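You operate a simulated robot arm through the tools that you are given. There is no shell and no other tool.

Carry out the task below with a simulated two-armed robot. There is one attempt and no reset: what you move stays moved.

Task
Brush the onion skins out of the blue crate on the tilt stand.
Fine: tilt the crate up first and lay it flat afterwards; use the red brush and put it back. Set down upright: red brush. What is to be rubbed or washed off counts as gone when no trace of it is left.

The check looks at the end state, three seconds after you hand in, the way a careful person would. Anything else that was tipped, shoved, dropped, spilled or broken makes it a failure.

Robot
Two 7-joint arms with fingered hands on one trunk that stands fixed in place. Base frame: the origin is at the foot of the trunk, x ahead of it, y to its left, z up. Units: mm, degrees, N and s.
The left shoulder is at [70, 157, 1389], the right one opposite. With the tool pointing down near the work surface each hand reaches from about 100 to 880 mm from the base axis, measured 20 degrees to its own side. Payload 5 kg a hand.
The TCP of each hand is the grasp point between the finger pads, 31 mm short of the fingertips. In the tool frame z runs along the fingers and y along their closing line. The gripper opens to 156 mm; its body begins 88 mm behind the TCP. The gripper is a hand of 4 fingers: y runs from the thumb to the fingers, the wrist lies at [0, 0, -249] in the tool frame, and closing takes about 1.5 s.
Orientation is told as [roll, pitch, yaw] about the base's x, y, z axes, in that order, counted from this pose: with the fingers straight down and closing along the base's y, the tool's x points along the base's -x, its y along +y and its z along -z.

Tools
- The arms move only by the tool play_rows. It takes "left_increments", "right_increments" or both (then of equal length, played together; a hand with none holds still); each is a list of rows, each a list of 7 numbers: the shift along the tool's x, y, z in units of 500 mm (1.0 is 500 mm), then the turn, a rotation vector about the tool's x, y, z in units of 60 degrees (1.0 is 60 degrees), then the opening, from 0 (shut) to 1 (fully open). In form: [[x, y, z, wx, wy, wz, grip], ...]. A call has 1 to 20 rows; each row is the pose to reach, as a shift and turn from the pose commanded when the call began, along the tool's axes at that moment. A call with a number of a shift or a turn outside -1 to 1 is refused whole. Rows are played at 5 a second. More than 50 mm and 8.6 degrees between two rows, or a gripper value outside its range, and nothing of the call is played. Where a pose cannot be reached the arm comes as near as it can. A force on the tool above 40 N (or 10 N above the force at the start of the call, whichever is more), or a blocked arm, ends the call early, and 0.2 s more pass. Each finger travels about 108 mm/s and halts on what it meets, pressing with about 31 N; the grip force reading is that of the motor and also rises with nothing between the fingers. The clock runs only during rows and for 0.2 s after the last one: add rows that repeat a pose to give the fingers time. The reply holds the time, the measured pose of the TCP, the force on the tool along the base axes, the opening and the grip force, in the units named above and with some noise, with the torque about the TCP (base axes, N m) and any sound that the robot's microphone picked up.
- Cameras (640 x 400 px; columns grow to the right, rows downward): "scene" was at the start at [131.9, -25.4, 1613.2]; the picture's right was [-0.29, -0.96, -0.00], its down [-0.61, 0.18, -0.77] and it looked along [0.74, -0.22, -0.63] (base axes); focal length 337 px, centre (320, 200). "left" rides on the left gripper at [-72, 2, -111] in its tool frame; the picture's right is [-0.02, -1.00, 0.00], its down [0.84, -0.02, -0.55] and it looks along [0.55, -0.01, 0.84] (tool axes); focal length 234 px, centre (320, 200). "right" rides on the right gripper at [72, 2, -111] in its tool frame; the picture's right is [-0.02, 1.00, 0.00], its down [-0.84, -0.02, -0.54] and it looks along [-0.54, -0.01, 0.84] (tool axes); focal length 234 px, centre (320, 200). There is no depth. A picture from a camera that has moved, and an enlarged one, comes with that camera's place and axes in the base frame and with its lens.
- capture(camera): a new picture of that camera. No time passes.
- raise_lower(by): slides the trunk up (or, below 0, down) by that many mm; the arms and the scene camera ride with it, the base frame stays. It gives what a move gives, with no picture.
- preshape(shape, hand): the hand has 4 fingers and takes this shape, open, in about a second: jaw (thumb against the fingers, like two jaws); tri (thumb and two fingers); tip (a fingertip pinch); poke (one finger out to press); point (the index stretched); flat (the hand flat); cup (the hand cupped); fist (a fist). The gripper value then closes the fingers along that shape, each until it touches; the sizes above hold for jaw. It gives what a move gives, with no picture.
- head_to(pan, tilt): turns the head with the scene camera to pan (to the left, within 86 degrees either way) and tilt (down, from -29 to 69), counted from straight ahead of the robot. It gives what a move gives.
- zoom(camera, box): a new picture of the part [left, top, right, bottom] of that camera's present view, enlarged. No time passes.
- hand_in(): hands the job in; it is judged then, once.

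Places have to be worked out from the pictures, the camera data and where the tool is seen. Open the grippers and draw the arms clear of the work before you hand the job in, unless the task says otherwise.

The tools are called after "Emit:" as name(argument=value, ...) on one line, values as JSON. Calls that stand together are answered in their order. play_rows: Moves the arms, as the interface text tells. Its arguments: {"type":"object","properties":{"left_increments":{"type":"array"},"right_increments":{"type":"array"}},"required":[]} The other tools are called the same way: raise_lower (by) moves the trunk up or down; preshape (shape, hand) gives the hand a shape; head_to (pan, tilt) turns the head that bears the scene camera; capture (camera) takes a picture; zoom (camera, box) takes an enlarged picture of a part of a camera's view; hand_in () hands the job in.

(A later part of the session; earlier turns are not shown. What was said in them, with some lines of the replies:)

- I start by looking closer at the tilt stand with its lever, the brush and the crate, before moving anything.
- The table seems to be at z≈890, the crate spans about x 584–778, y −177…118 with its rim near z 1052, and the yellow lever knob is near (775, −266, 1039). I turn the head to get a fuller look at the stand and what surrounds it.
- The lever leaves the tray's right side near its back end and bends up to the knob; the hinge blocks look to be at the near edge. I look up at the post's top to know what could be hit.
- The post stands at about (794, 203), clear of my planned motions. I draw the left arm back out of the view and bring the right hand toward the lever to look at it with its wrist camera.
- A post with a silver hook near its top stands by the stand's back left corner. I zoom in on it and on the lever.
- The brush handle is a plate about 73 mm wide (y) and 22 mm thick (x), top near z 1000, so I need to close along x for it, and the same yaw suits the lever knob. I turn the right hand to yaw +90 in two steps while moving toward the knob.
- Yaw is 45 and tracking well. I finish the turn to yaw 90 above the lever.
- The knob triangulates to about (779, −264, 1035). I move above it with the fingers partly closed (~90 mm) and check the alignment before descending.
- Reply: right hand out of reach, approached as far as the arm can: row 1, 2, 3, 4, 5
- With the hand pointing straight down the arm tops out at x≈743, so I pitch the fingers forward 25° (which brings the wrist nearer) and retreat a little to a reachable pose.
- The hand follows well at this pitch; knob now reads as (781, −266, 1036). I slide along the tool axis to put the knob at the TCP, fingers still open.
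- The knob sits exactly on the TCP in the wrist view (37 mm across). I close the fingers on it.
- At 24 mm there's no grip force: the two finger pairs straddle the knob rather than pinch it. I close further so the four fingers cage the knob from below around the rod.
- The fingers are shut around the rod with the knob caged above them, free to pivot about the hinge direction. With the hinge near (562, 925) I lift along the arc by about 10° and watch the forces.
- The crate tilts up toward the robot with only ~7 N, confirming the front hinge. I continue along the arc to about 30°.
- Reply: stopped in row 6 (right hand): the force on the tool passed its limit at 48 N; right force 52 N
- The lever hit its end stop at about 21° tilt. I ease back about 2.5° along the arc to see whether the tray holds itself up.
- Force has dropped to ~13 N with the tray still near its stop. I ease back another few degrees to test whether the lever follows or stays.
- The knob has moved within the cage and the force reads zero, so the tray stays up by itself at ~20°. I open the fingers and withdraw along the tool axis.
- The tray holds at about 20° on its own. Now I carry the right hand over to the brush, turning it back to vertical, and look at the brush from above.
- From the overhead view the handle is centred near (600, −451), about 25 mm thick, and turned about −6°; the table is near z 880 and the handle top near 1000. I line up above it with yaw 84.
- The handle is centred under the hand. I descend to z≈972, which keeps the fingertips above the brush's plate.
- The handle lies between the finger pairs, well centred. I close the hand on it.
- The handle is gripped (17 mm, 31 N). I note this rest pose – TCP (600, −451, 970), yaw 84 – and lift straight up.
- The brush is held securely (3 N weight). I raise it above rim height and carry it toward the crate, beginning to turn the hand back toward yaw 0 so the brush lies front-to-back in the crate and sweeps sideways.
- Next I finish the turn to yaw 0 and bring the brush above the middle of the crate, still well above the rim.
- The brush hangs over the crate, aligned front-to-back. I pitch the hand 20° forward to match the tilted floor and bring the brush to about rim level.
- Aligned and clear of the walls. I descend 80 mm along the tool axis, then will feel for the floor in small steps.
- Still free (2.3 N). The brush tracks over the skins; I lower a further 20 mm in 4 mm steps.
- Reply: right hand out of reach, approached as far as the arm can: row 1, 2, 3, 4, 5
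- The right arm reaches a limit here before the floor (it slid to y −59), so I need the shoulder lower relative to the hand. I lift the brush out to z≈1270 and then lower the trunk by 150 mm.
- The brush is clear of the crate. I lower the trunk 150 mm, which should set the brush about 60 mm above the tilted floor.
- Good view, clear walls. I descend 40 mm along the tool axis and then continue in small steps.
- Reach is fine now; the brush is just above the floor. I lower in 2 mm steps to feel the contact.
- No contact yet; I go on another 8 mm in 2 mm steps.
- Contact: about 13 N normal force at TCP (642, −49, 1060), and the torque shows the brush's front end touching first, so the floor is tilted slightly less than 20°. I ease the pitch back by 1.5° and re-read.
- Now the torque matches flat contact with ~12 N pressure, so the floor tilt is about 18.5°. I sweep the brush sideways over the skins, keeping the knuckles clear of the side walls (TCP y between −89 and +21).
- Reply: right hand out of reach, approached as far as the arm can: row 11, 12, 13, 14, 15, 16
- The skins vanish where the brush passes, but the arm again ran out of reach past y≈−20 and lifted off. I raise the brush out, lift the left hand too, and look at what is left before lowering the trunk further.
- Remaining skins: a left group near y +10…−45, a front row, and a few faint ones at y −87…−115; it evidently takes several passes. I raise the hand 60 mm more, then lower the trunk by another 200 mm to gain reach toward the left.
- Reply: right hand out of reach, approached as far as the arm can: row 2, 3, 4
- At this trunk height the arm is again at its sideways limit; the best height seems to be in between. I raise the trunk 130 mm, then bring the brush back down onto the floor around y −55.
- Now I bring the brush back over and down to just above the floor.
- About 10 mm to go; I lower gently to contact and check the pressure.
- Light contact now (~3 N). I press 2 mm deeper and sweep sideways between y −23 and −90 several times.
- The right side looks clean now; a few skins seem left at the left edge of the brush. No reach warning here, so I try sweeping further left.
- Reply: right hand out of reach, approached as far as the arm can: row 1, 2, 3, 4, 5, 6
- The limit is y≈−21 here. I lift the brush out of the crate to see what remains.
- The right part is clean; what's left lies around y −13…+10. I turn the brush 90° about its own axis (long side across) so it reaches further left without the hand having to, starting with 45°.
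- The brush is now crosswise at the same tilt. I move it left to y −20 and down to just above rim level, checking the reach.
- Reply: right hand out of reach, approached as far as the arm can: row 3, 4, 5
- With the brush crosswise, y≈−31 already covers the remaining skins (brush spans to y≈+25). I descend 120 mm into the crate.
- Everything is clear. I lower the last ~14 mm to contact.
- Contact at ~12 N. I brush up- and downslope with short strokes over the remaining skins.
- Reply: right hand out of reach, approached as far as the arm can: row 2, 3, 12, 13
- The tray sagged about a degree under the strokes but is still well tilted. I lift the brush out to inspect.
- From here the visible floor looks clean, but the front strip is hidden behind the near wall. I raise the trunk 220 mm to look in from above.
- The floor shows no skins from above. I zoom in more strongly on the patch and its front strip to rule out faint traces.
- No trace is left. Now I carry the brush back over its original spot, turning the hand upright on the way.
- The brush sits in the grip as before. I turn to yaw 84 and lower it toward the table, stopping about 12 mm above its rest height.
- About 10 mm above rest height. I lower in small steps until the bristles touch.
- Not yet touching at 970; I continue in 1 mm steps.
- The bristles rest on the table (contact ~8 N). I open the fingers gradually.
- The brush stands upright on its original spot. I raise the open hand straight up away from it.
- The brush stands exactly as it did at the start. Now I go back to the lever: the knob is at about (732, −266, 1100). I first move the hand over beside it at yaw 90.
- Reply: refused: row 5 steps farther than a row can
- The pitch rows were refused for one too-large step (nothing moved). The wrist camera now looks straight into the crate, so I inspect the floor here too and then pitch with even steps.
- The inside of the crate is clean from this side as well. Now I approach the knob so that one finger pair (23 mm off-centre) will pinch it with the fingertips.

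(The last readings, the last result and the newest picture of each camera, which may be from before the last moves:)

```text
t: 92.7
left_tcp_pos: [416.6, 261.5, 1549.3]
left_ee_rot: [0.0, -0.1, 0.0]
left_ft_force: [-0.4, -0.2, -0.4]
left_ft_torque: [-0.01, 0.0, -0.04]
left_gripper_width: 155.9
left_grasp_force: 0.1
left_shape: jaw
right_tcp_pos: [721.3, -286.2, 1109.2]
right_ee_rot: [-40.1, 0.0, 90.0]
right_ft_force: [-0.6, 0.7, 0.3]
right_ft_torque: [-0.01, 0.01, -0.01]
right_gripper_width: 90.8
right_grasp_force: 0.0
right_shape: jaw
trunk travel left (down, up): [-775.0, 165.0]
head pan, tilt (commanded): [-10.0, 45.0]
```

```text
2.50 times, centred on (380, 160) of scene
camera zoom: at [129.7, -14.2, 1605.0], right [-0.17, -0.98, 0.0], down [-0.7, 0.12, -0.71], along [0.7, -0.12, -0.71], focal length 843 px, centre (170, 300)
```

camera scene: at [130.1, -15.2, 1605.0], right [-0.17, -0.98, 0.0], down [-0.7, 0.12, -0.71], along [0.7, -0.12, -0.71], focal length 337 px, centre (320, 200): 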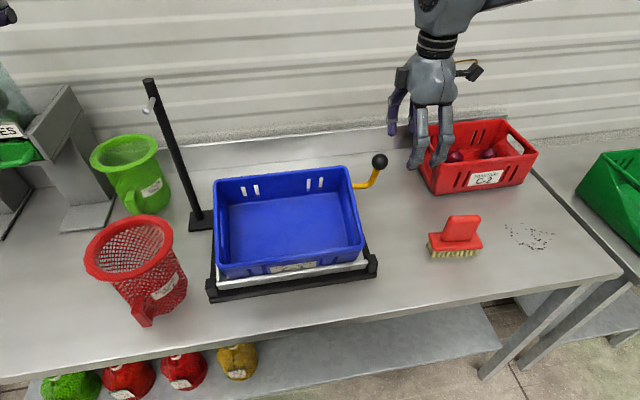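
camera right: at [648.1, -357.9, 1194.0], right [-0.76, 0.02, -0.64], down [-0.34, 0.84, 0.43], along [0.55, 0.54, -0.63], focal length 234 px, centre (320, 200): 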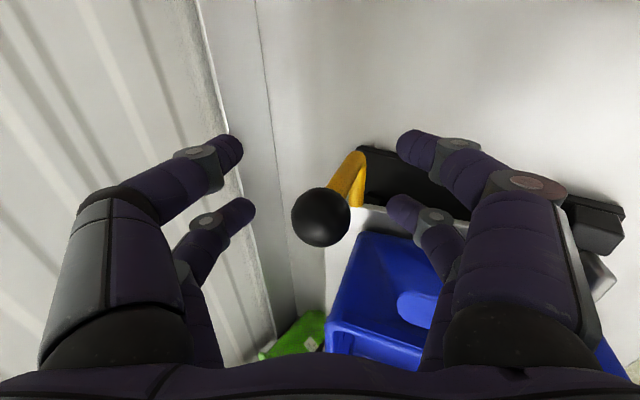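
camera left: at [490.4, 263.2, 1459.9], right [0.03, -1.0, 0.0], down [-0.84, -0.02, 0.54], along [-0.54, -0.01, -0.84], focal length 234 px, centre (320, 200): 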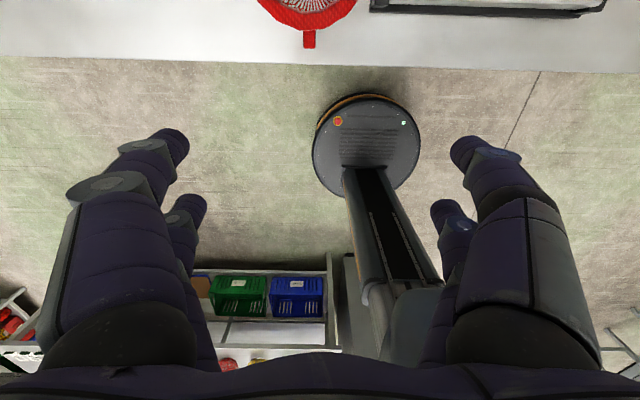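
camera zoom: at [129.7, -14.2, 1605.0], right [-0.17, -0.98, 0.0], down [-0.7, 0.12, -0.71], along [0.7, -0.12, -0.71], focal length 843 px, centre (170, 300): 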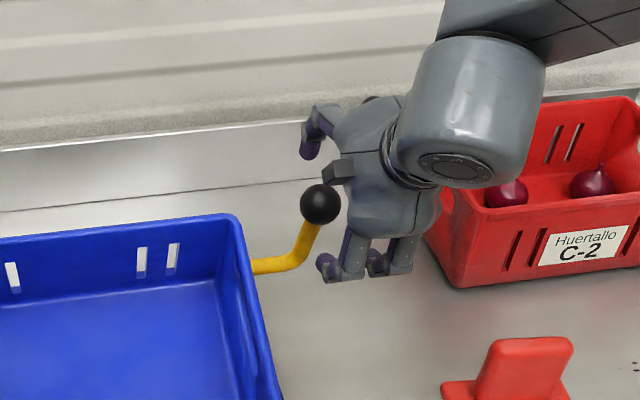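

The knob sits in front of the lower finger pair, about 5 mm off its centre. I shift 5 mm and close.

Emit:
play_rows(right_increments=[[0.01, 0, 0, 0, 0, 0, 0.5], [0.01, 0, 0, 0, 0, 0, 0.4], [0.01, 0, 0, 0, 0, 0, 0.3], [0.01, 0, 0, 0, 0, 0, 0.2], [0.01, 0, 0, 0, 0, 0, 0.1], [0.01, 0, 0, 0, 0, 0, 0.05], [0.01, 0, 0, 0, 0, 0, 0.05]])

Emit:
capture(camera="right")

Emit:
zoom(camera="scene", box=[300, 80, 460, 240])

```text
t: 94.3
left_tcp_pos: [417.5, 260.8, 1549.1]
left_ee_rot: [-0.1, -0.1, 0.1]
left_ft_force: [0.2, 0.8, 0.3]
left_ft_torque: [0.02, 0.01, 0.01]
left_gripper_width: 155.9
left_grasp_force: 0.2
left_shape: jaw
right_tcp_pos: [720.0, -291.8, 1110.6]
right_ee_rot: [-40.1, 0.0, 90.0]
right_ft_force: [-1.8, -0.9, 2.0]
right_ft_torque: [0.03, 0.0, 0.04]
right_gripper_width: 10.4
right_grasp_force: 0.0
right_shape: jaw
trunk travel left (down, up): [-775.0, 165.0]
head pan, tilt (commanded): [-10.0, 45.0]
```

```text
taken
camera right: at [647.4, -363.0, 1194.6], right [-0.76, 0.02, -0.64], down [-0.34, 0.84, 0.43], along [0.55, 0.54, -0.63], focal length 234 px, centre (320, 200)
```

right: 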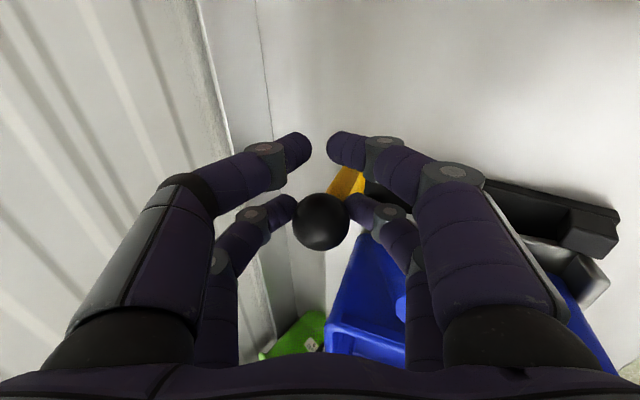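

```text
2.50 times, centred on (380, 160) of scene
camera zoom: at [129.3, -14.5, 1605.1], right [-0.17, -0.98, 0.0], down [-0.7, 0.12, -0.71], along [0.7, -0.12, -0.71], focal length 843 px, centre (170, 300)
```

zoom: 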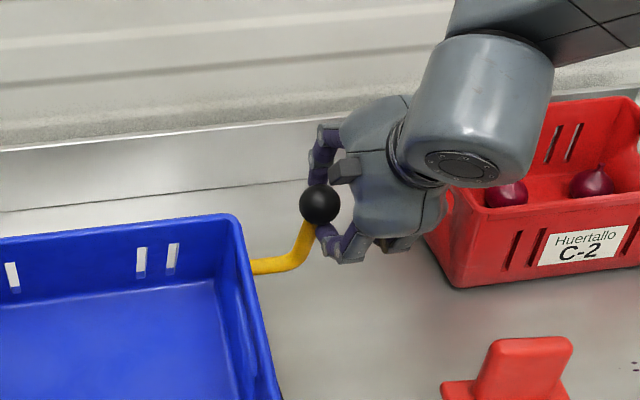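

The lower finger pair has met the knob on both sides while the other pair closes on air. I close fully to firm up the pinch.

Emit:
play_rows(right_increments=[[0, 0, 0, 0, 0, 0, 0], [0, 0, 0, 0, 0, 0, 0], [0, 0, 0, 0, 0, 0, 0], [0, 0, 0, 0, 0, 0, 0]])

Emit:
zoom(camera="right", box=[220, 120, 420, 260])

```text
t: 95.3
left_tcp_pos: [419.4, 259.9, 1548.4]
left_ee_rot: [-0.1, -0.1, -0.1]
left_ft_force: [-0.8, -0.8, -0.4]
left_ft_torque: [-0.03, -0.03, 0.0]
left_gripper_width: 155.8
left_grasp_force: 0.0
left_shape: jaw
right_tcp_pos: [721.2, -290.6, 1109.9]
right_ee_rot: [-40.0, 0.1, 90.0]
right_ft_force: [3.1, -1.5, -4.2]
right_ft_torque: [-0.13, -0.01, -0.1]
right_gripper_width: 0.6
right_grasp_force: 30.8
right_shape: jaw
trunk travel left (down, up): [-775.0, 165.0]
head pan, tilt (commanded): [-10.0, 45.0]
```

```text
2.86 times, centred on (320, 190) of right
camera zoom: at [648.7, -363.5, 1193.3], right [-0.77, 0.02, -0.64], down [-0.33, 0.84, 0.43], along [0.55, 0.54, -0.63], focal length 669 px, centre (320, 229)
```

zoom: 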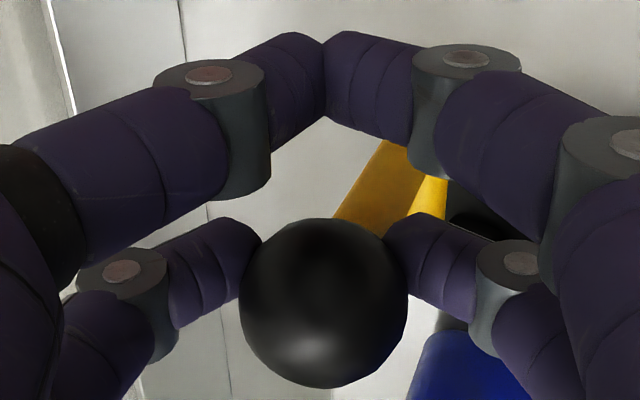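

The fingertips hold the knob slightly behind its equator with 31 N. I now lower the lever about 5° along the arc, turning the hand with it, and see whether the tray follows.

Emit:
play_rows(right_increments=[[0, -0.0017, 0.0105, -0.0208, 0, 0, 0], [0, -0.0034, 0.0211, -0.0417, 0, 0, 0], [0, -0.0046, 0.0319, -0.0625, 0, 0, 0], [0, -0.0057, 0.0427, -0.0833, 0, 0, 0], [0, -0.0057, 0.0427, -0.0833, 0, 0, 0]])

Emit:
capture(camera="right")

Emit:
zoom(camera="scene", box=[190, 100, 430, 310])

```text
t: 96.5
left_tcp_pos: [418.3, 260.8, 1549.7]
left_ee_rot: [0.0, -0.1, 0.0]
left_ft_force: [0.8, 0.1, 0.2]
left_ft_torque: [0.0, 0.0, 0.02]
left_gripper_width: 155.7
left_grasp_force: 0.0
left_shape: jaw
right_tcp_pos: [736.6, -291.3, 1094.6]
right_ee_rot: [-35.0, 0.1, 90.0]
right_ft_force: [1.8, -3.8, -5.6]
right_ft_torque: [-0.18, 0.09, -0.05]
right_gripper_width: 0.7
right_grasp_force: 31.1
right_shape: jaw
trunk travel left (down, up): [-775.0, 165.0]
head pan, tilt (commanded): [-10.0, 45.0]
```

```text
taken
camera right: at [672.8, -363.4, 1184.9], right [-0.82, 0.02, -0.57], down [-0.3, 0.84, 0.46], along [0.49, 0.54, -0.68], focal length 234 px, centre (320, 200)
```

right: 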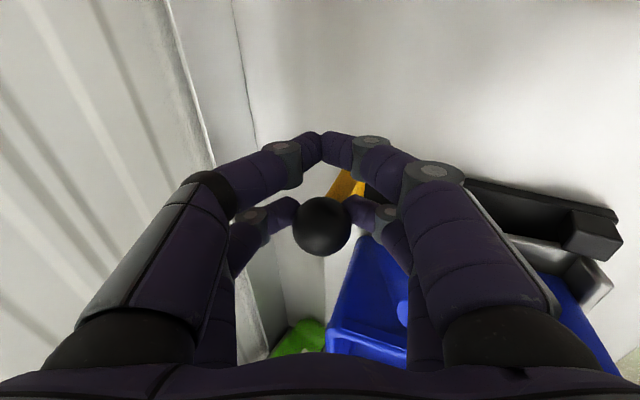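

```text
1.90 times, centred on (310, 205) of scene
camera zoom: at [131.0, -15.3, 1604.8], right [-0.17, -0.98, 0.0], down [-0.7, 0.12, -0.71], along [0.7, -0.12, -0.71], focal length 642 px, centre (339, 190)
```

zoom: 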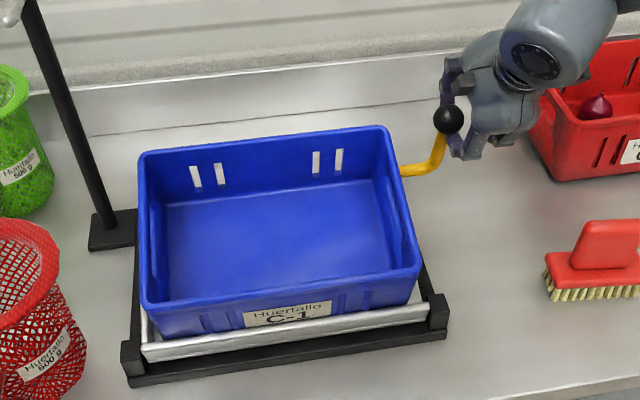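

The tray follows; the knob keeps its place in the fingers and forces stay small. I continue down another 10°.

Emit:
play_rows(right_increments=[[0, -0.0017, 0.0106, -0.0208, 0, 0, 0], [0, -0.0032, 0.0212, -0.0417, 0, 0, 0], [0, -0.0045, 0.0319, -0.0625, 0, 0, 0], [0, -0.0056, 0.0426, -0.0833, 0, 0, 0], [0, -0.0064, 0.0534, -0.1042, 0, 0, 0], [0, -0.007, 0.0642, -0.125, 0, 0, 0], [0, -0.0073, 0.075, -0.1458, 0, 0, 0], [0, -0.0074, 0.0858, -0.1667, 0, 0, 0], [0, -0.0074, 0.0858, -0.1667, 0, 0, 0]])

Emit:
capture(camera="right")

Emit:
zoom(camera="scene", box=[190, 100, 430, 310])

```text
t: 98.5
left_tcp_pos: [419.4, 258.9, 1548.2]
left_ee_rot: [0.0, -0.1, 0.0]
left_ft_force: [-0.7, -0.4, 0.6]
left_ft_torque: [0.01, 0.0, -0.01]
left_gripper_width: 156.0
left_grasp_force: 0.0
left_shape: jaw
right_tcp_pos: [766.9, -291.3, 1062.7]
right_ee_rot: [-25.0, -0.1, 90.0]
right_ft_force: [1.1, -2.8, -7.7]
right_ft_torque: [-0.21, 0.14, 0.0]
right_gripper_width: 0.7
right_grasp_force: 31.1
right_shape: jaw
trunk travel left (down, up): [-775.0, 165.0]
head pan, tilt (commanded): [-10.0, 45.0]
```

```text
taken
camera right: at [717.3, -363.6, 1162.5], right [-0.91, 0.02, -0.42], down [-0.21, 0.84, 0.5], along [0.37, 0.55, -0.75], focal length 234 px, centre (320, 200)
```

right: 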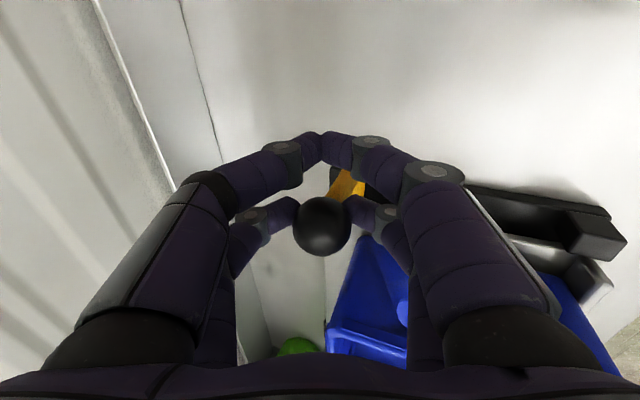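

```text
1.90 times, centred on (310, 205) of scene
camera zoom: at [131.4, -15.5, 1604.8], right [-0.17, -0.98, 0.0], down [-0.7, 0.12, -0.71], along [0.7, -0.12, -0.71], focal length 642 px, centre (339, 190)
```

zoom: 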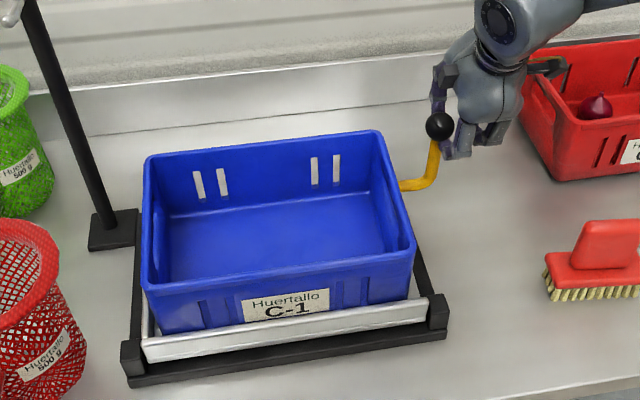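

Nearly down; about 4° remain. I go on in 1° steps for 3°, then check.

Emit:
play_rows(right_increments=[[0, -0.0015, 0.0086, -0.0167, 0, 0, 0], [0, -0.0027, 0.0174, -0.0333, 0, 0, 0], [0, -0.0038, 0.026, -0.05, 0, 0, 0], [0, -0.0038, 0.026, -0.05, 0, 0, 0]])

Emit:
zoom(camera="scene", box=[190, 100, 430, 310])

```text
t: 99.5
left_tcp_pos: [419.6, 260.6, 1548.7]
left_ee_rot: [0.1, 0.0, 0.1]
left_ft_force: [0.2, -0.3, -0.7]
left_ft_torque: [0.02, 0.03, -0.02]
left_gripper_width: 155.8
left_grasp_force: 0.1
left_shape: jaw
right_tcp_pos: [772.0, -292.2, 1051.0]
right_ee_rot: [-21.9, -0.1, 90.1]
right_ft_force: [4.8, -2.2, -3.8]
right_ft_torque: [-0.11, 0.02, -0.15]
right_gripper_width: 0.5
right_grasp_force: 31.1
right_shape: jaw
trunk travel left (down, up): [-775.0, 165.0]
head pan, tilt (commanded): [-10.0, 45.0]
```

```text
1.90 times, centred on (310, 205) of scene
camera zoom: at [131.7, -15.1, 1604.8], right [-0.17, -0.98, 0.0], down [-0.7, 0.12, -0.71], along [0.7, -0.12, -0.71], focal length 642 px, centre (339, 190)
```

zoom: 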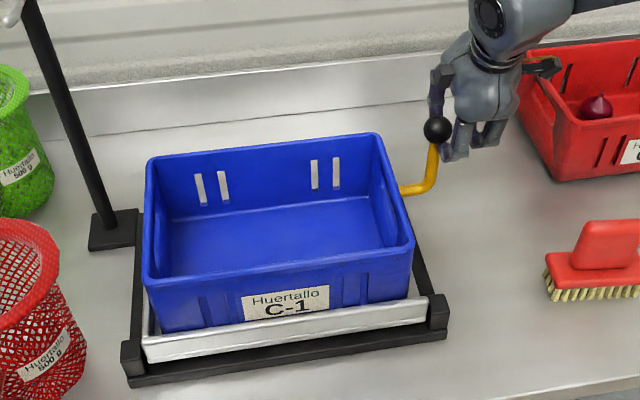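

Still slightly up. I lower another 2° gently.

Emit:
play_rows(right_increments=[[0, -0.0007, 0.0042, -0.0083, 0, 0, 0], [0, -0.0013, 0.0084, -0.0167, 0, 0, 0], [0, -0.002, 0.0127, -0.025, 0, 0, 0], [0, -0.0026, 0.017, -0.0333, 0, 0, 0], [0, -0.0026, 0.017, -0.0333, 0, 0, 0]])

Emit:
zoom(camera="scene", box=[190, 150, 400, 310])

Emit:
capture(camera="right")

```text
t: 100.7
left_tcp_pos: [419.6, 259.9, 1548.5]
left_ee_rot: [0.1, 0.0, 0.0]
left_ft_force: [-0.5, 0.4, 0.5]
left_ft_torque: [0.01, -0.02, -0.02]
left_gripper_width: 156.2
left_grasp_force: 0.1
left_shape: jaw
right_tcp_pos: [776.2, -292.4, 1044.8]
right_ee_rot: [-20.0, 0.1, 90.1]
right_ft_force: [3.8, -1.2, -2.0]
right_ft_torque: [-0.05, -0.02, -0.1]
right_gripper_width: 0.6
right_grasp_force: 31.3
right_shape: jaw
trunk travel left (down, up): [-775.0, 165.0]
head pan, tilt (commanded): [-10.0, 45.0]
```

```text
2.50 times, centred on (295, 230) of scene
camera zoom: at [131.4, -15.0, 1604.9], right [-0.17, -0.98, 0.0], down [-0.7, 0.12, -0.71], along [0.7, -0.12, -0.71], focal length 843 px, centre (382, 125)
```

zoom: 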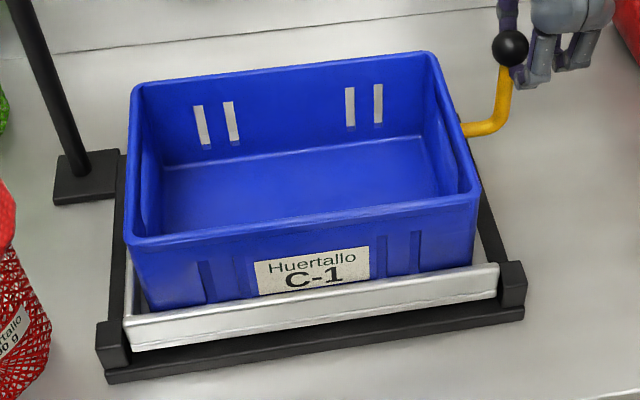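

```text
taken
camera right: at [737.4, -363.6, 1148.1], right [-0.94, 0.02, -0.34], down [-0.17, 0.84, 0.52], along [0.3, 0.55, -0.78], focal length 234 px, centre (320, 200)
```

right: 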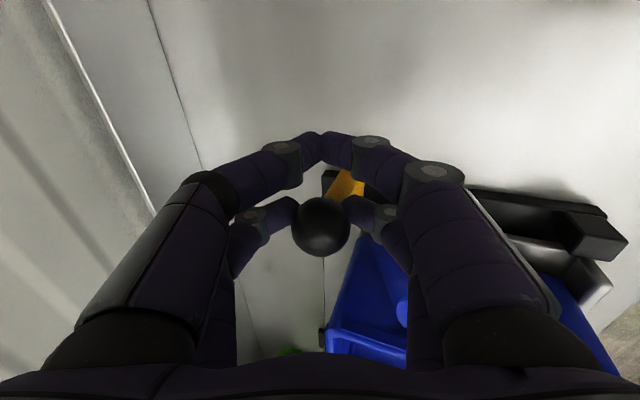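

Compared with the first picture the tray is at its flat position within about a pixel. I press on another degree to be sure it's fully seated, watching for an upward reaction.

Emit:
play_rows(right_increments=[[0, -0.0004, 0.0022, -0.0042, 0, 0, 0], [0, -0.0008, 0.0043, -0.0083, 0, 0, 0], [0, -0.0012, 0.0065, -0.0125, 0, 0, 0], [0, -0.0015, 0.0086, -0.0167, 0, 0, 0], [0, -0.0015, 0.0086, -0.0167, 0, 0, 0]])

Emit:
zoom(camera="scene", box=[190, 150, 400, 310])

Emit:
capture(camera="right")

```text
t: 101.9
left_tcp_pos: [416.6, 260.4, 1549.0]
left_ee_rot: [0.1, 0.0, 0.0]
left_ft_force: [0.0, 0.3, -0.3]
left_ft_torque: [-0.04, 0.01, 0.01]
left_gripper_width: 155.5
left_grasp_force: 0.1
left_shape: jaw
right_tcp_pos: [776.8, -291.3, 1041.7]
right_ee_rot: [-19.1, 0.0, 90.0]
right_ft_force: [1.1, -3.4, 8.0]
right_ft_torque: [0.16, -0.11, -0.11]
right_gripper_width: 0.9
right_grasp_force: 31.3
right_shape: jaw
trunk travel left (down, up): [-775.0, 165.0]
head pan, tilt (commanded): [-10.0, 45.0]
```

```text
2.50 times, centred on (295, 230) of scene
camera zoom: at [128.9, -14.8, 1605.1], right [-0.17, -0.98, 0.0], down [-0.7, 0.12, -0.71], along [0.7, -0.12, -0.71], focal length 843 px, centre (382, 125)
```

zoom: 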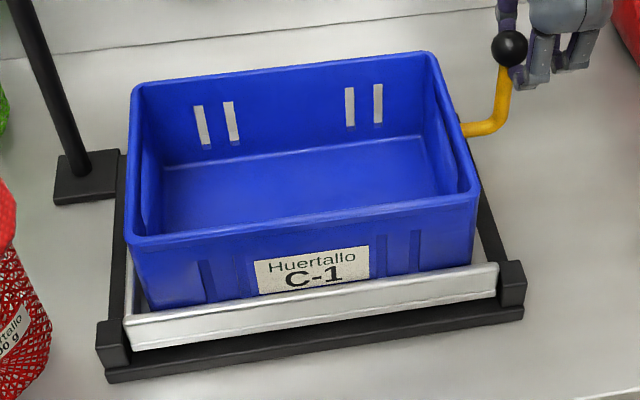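

```text
taken
camera right: at [739.1, -363.6, 1146.3], right [-0.94, 0.02, -0.33], down [-0.16, 0.84, 0.52], along [0.29, 0.54, -0.79], focal length 234 px, centre (320, 200)
```

right: 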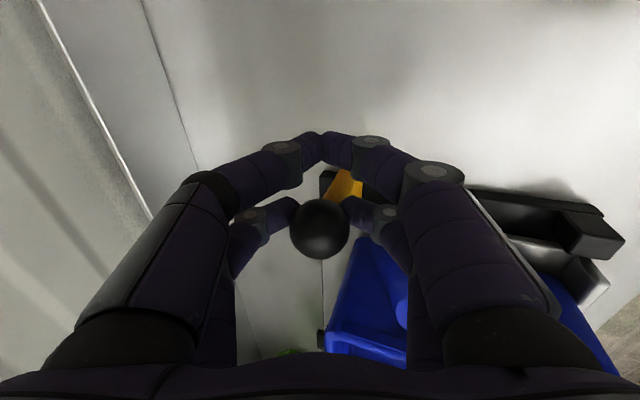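

A clear upward reaction (8 N) with no further movement: the tray is seated flat. I open the fingers and withdraw along the tool axis.

Emit:
play_rows(right_increments=[[0, 0, 0, 0, 0, 0, 0.15], [0, 0, 0, 0, 0, 0, 0.3], [0, 0, 0, 0, 0, 0, 0.45], [0, 0, 0, 0, 0, 0, 0.58], [0, 0, 0, 0, 0, 0, 0.58], [0, 0, 0, 0, 0, 0, 0.58], [0, 0, -0.04, 0, 0, 0, 0.58], [0, 0, -0.1, 0, 0, 0, 0.58], [0, 0, -0.18, 0, 0, 0, 0.58], [0, 0, -0.26, 0, 0, 0, 0.58], [0, 0, -0.34, 0, 0, 0, 0.58]])

Emit:
zoom(camera="scene", box=[190, 150, 400, 310])

Emit:
capture(camera="right")

```text
t: 104.3
left_tcp_pos: [416.0, 260.3, 1549.3]
left_ee_rot: [0.0, -0.1, 0.0]
left_ft_force: [-0.9, -0.3, 0.5]
left_ft_torque: [-0.04, -0.03, 0.0]
left_gripper_width: 155.8
left_grasp_force: 0.1
left_shape: jaw
right_tcp_pos: [720.1, -292.3, 1202.8]
right_ee_rot: [-19.2, 0.0, 89.9]
right_ft_force: [-0.2, 0.2, -0.2]
right_ft_torque: [-0.01, -0.04, 0.02]
right_gripper_width: 89.9
right_grasp_force: 0.1
right_shape: jaw
trunk travel left (down, up): [-775.0, 165.0]
head pan, tilt (commanded): [-10.0, 45.0]
```

```text
2.50 times, centred on (295, 230) of scene
camera zoom: at [128.0, -14.0, 1605.1], right [-0.17, -0.98, 0.0], down [-0.7, 0.12, -0.71], along [0.7, -0.12, -0.71], focal length 843 px, centre (382, 125)
```

zoom: 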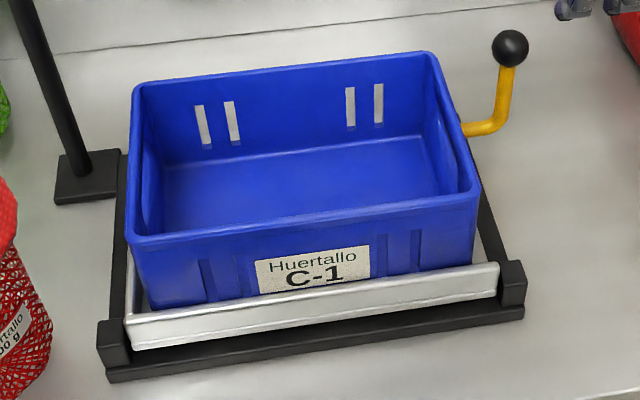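

```text
taken
camera right: at [681.6, -362.7, 1306.7], right [-0.94, 0.02, -0.33], down [-0.16, 0.84, 0.52], along [0.29, 0.54, -0.79], focal length 234 px, centre (320, 200)
```

right: 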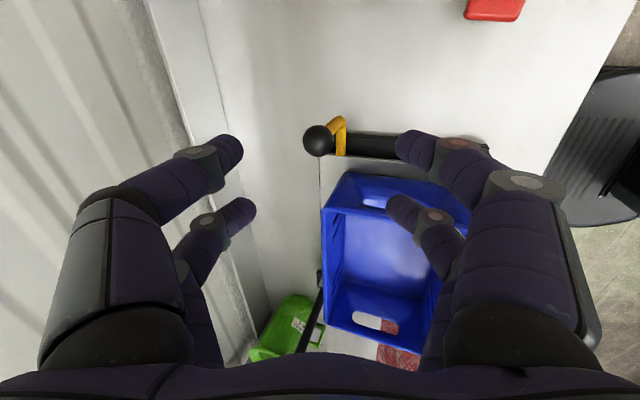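

The hand is clear and the lever stays down. I zoom in to verify that the tray lies flush in the frame and the crate interior is clean.

Emit:
zoom(camera="right", box=[290, 100, 480, 260])

Emit:
zoom(camera="scene", box=[230, 170, 350, 250])

Emit:
capture(camera="scene")

```text
2.50 times, centred on (385, 180) of right
camera zoom: at [681.6, -362.7, 1306.7], right [-0.94, 0.02, -0.33], down [-0.16, 0.84, 0.52], along [0.29, 0.54, -0.79], focal length 585 px, centre (158, 250)
```

zoom: 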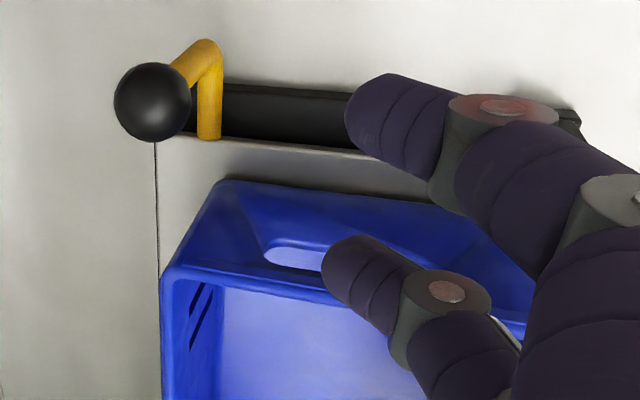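

```text
5.00 times, centred on (290, 210) of scene
camera zoom: at [128.0, -14.0, 1605.1], right [-0.17, -0.98, 0.0], down [-0.7, 0.12, -0.71], along [0.7, -0.12, -0.71], focal length 1686 px, centre (470, 150)
```

zoom: 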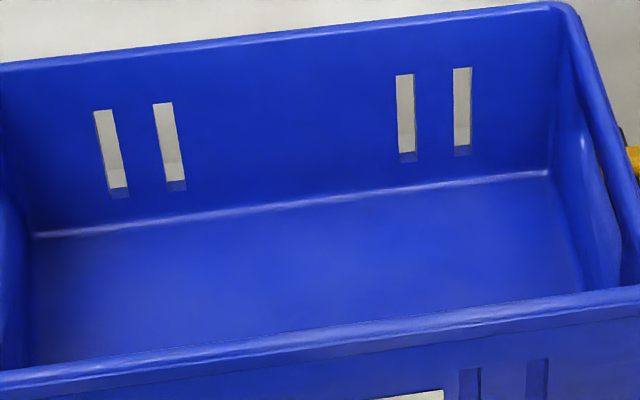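

```text
taken
camera scene: at [128.0, -14.0, 1605.1], right [-0.17, -0.98, 0.0], down [-0.7, 0.12, -0.71], along [0.7, -0.12, -0.71], focal length 337 px, centre (320, 200)
```

scene: 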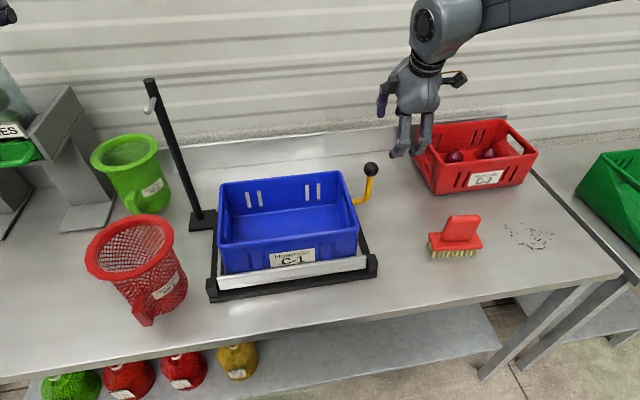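

The scene view matches the initial flat picture (knob at the same pixel). For a finer check I return the hand to the exact pose from which I pictured the lever before tilting and compare.

Emit:
play_rows(right_increments=[[-0.0115, 0.0242, 0.0348, 0.033, 0, 0, 0.58], [-0.023, 0.0484, 0.0695, 0.066, 0, 0, 0.58], [-0.0346, 0.0726, 0.1043, 0.098, 0, 0, 0.58], [-0.0346, 0.0726, 0.1043, 0.098, 0, 0, 0.58]])

Emit:
capture(camera="right")

```text
t: 105.3
left_tcp_pos: [418.3, 259.7, 1548.8]
left_ee_rot: [0.0, 0.0, 0.0]
left_ft_force: [-0.1, 0.1, 0.2]
left_ft_torque: [0.0, -0.02, -0.01]
left_gripper_width: 155.8
left_grasp_force: 0.1
left_shape: jaw
right_tcp_pos: [704.8, -273.8, 1142.1]
right_ee_rot: [-24.9, 0.1, 90.0]
right_ft_force: [0.5, 0.5, 0.7]
right_ft_torque: [0.03, -0.03, 0.0]
right_gripper_width: 90.0
right_grasp_force: 0.1
right_shape: jaw
trunk travel left (down, up): [-775.0, 165.0]
head pan, tilt (commanded): [-10.0, 45.0]
```

```text
taken
camera right: at [658.1, -345.9, 1241.2], right [-0.91, 0.02, -0.42], down [-0.21, 0.84, 0.5], along [0.37, 0.55, -0.75], focal length 234 px, centre (320, 200)
```

right: 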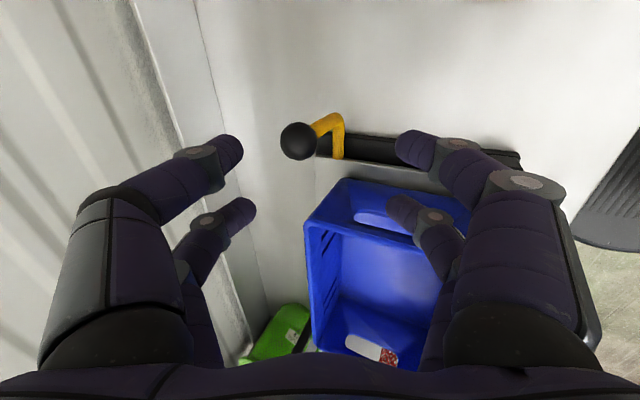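

The lever and crate appear at exactly the same image place as before tilting (accounting for the 3 mm camera offset), so it lies flat. I withdraw the right arm and open the hand fully.

Emit:
play_rows(right_increments=[[0, 0, -0.08, 0, 0, 0, 0.6], [0, 0, -0.16, 0, 0, 0, 0.7], [0.02, 0.02, -0.24, 0, 0, 0, 0.8], [0.05, 0.06, -0.32, 0, 0, 0, 0.9], [0.09, 0.11, -0.39, 0, 0, 0, 1], [0.13, 0.16, -0.46, 0, 0, 0, 1], [0.16, 0.2, -0.53, 0, 0, 0, 1], [0.172, 0.2236, -0.585, 0, 0, 0, 1], [0.172, 0.2236, -0.585, 0, 0, 0, 1]])

Emit:
capture(camera="scene")

Emit:
zoom(camera="scene", box=[190, 150, 400, 310])

Emit:
zoom(camera="scene", box=[380, 160, 540, 280])

```text
t: 107.3
left_tcp_pos: [418.3, 260.9, 1548.7]
left_ee_rot: [0.0, 0.1, 0.0]
left_ft_force: [0.4, -0.3, -0.3]
left_ft_torque: [-0.02, 0.05, -0.02]
left_gripper_width: 155.9
left_grasp_force: 0.0
left_shape: jaw
right_tcp_pos: [480.8, -361.3, 1356.3]
right_ee_rot: [-24.8, -0.1, 90.0]
right_ft_force: [-0.2, 0.0, 0.0]
right_ft_torque: [-0.01, 0.04, -0.01]
right_gripper_width: 156.0
right_grasp_force: 0.0
right_shape: jaw
trunk travel left (down, up): [-775.0, 165.0]
head pan, tilt (commanded): [-10.0, 45.0]
```

```text
taken
camera scene: at [131.2, -14.5, 1604.8], right [-0.17, -0.98, 0.0], down [-0.7, 0.12, -0.71], along [0.7, -0.12, -0.71], focal length 337 px, centre (320, 200)
```

scene: 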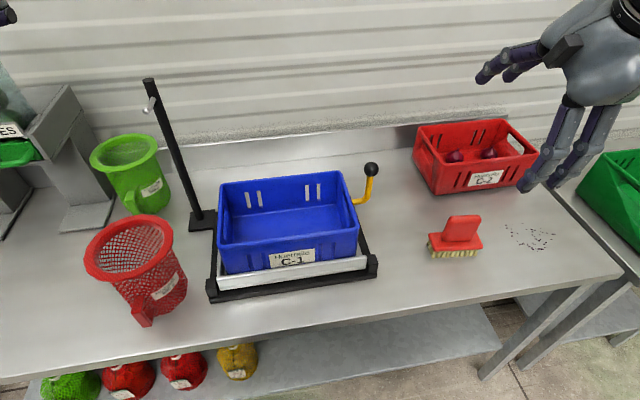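

```text
2.50 times, centred on (295, 230) of scene
camera zoom: at [131.2, -14.5, 1604.8], right [-0.17, -0.98, 0.0], down [-0.7, 0.12, -0.71], along [0.7, -0.12, -0.71], focal length 843 px, centre (382, 125)
```

zoom: 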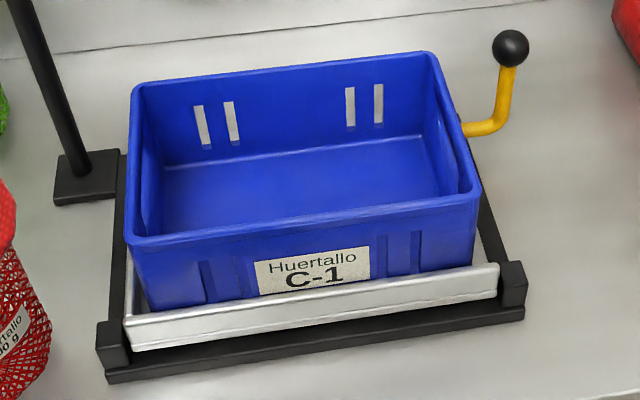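

```text
3.33 times, centred on (460, 220) of scene
camera zoom: at [131.2, -14.5, 1604.8], right [-0.17, -0.98, 0.0], down [-0.7, 0.12, -0.71], along [0.7, -0.12, -0.71], focal length 1124 px, centre (-147, 133)
```

zoom: 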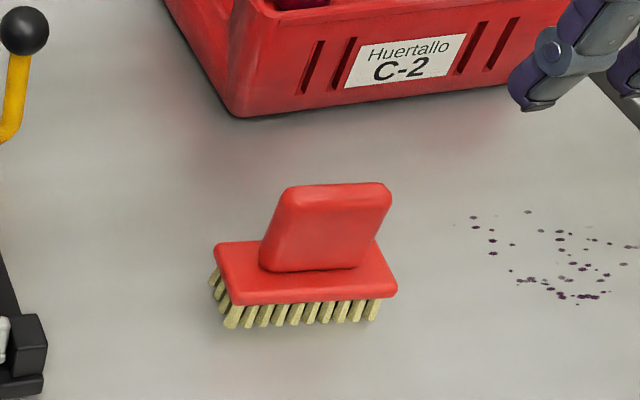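

The blue crate is clean and lies flat. The red brush stands upright where it was, nothing else has moved, and both arms are clear with open hands, so I hand in.

Emit:
hand_in()

```text
The job is handed in.
```

I brushed the onion skins out of the blue crate and handed the job in. No trace showed on the floor from the head camera or the right wrist camera.

- **Crate:** I tilted it up by the lever to its stop, about 20°. The stand held itself there while I brushed, sagging only about a degree. Afterwards I pressed it back down until it seated. The lever then appeared in the same image position as before tilting. The crate itself may have slid a few millimetres toward the front lip while tilted.
- **Red brush:** It stands upright on its original spot.
- **Everything else:** Nothing else looked moved in the last pictures. I left the skins on the table beside the brush, since the task was only about the crate.
- **Arms:** Both hands are open and drawn clear of the work.
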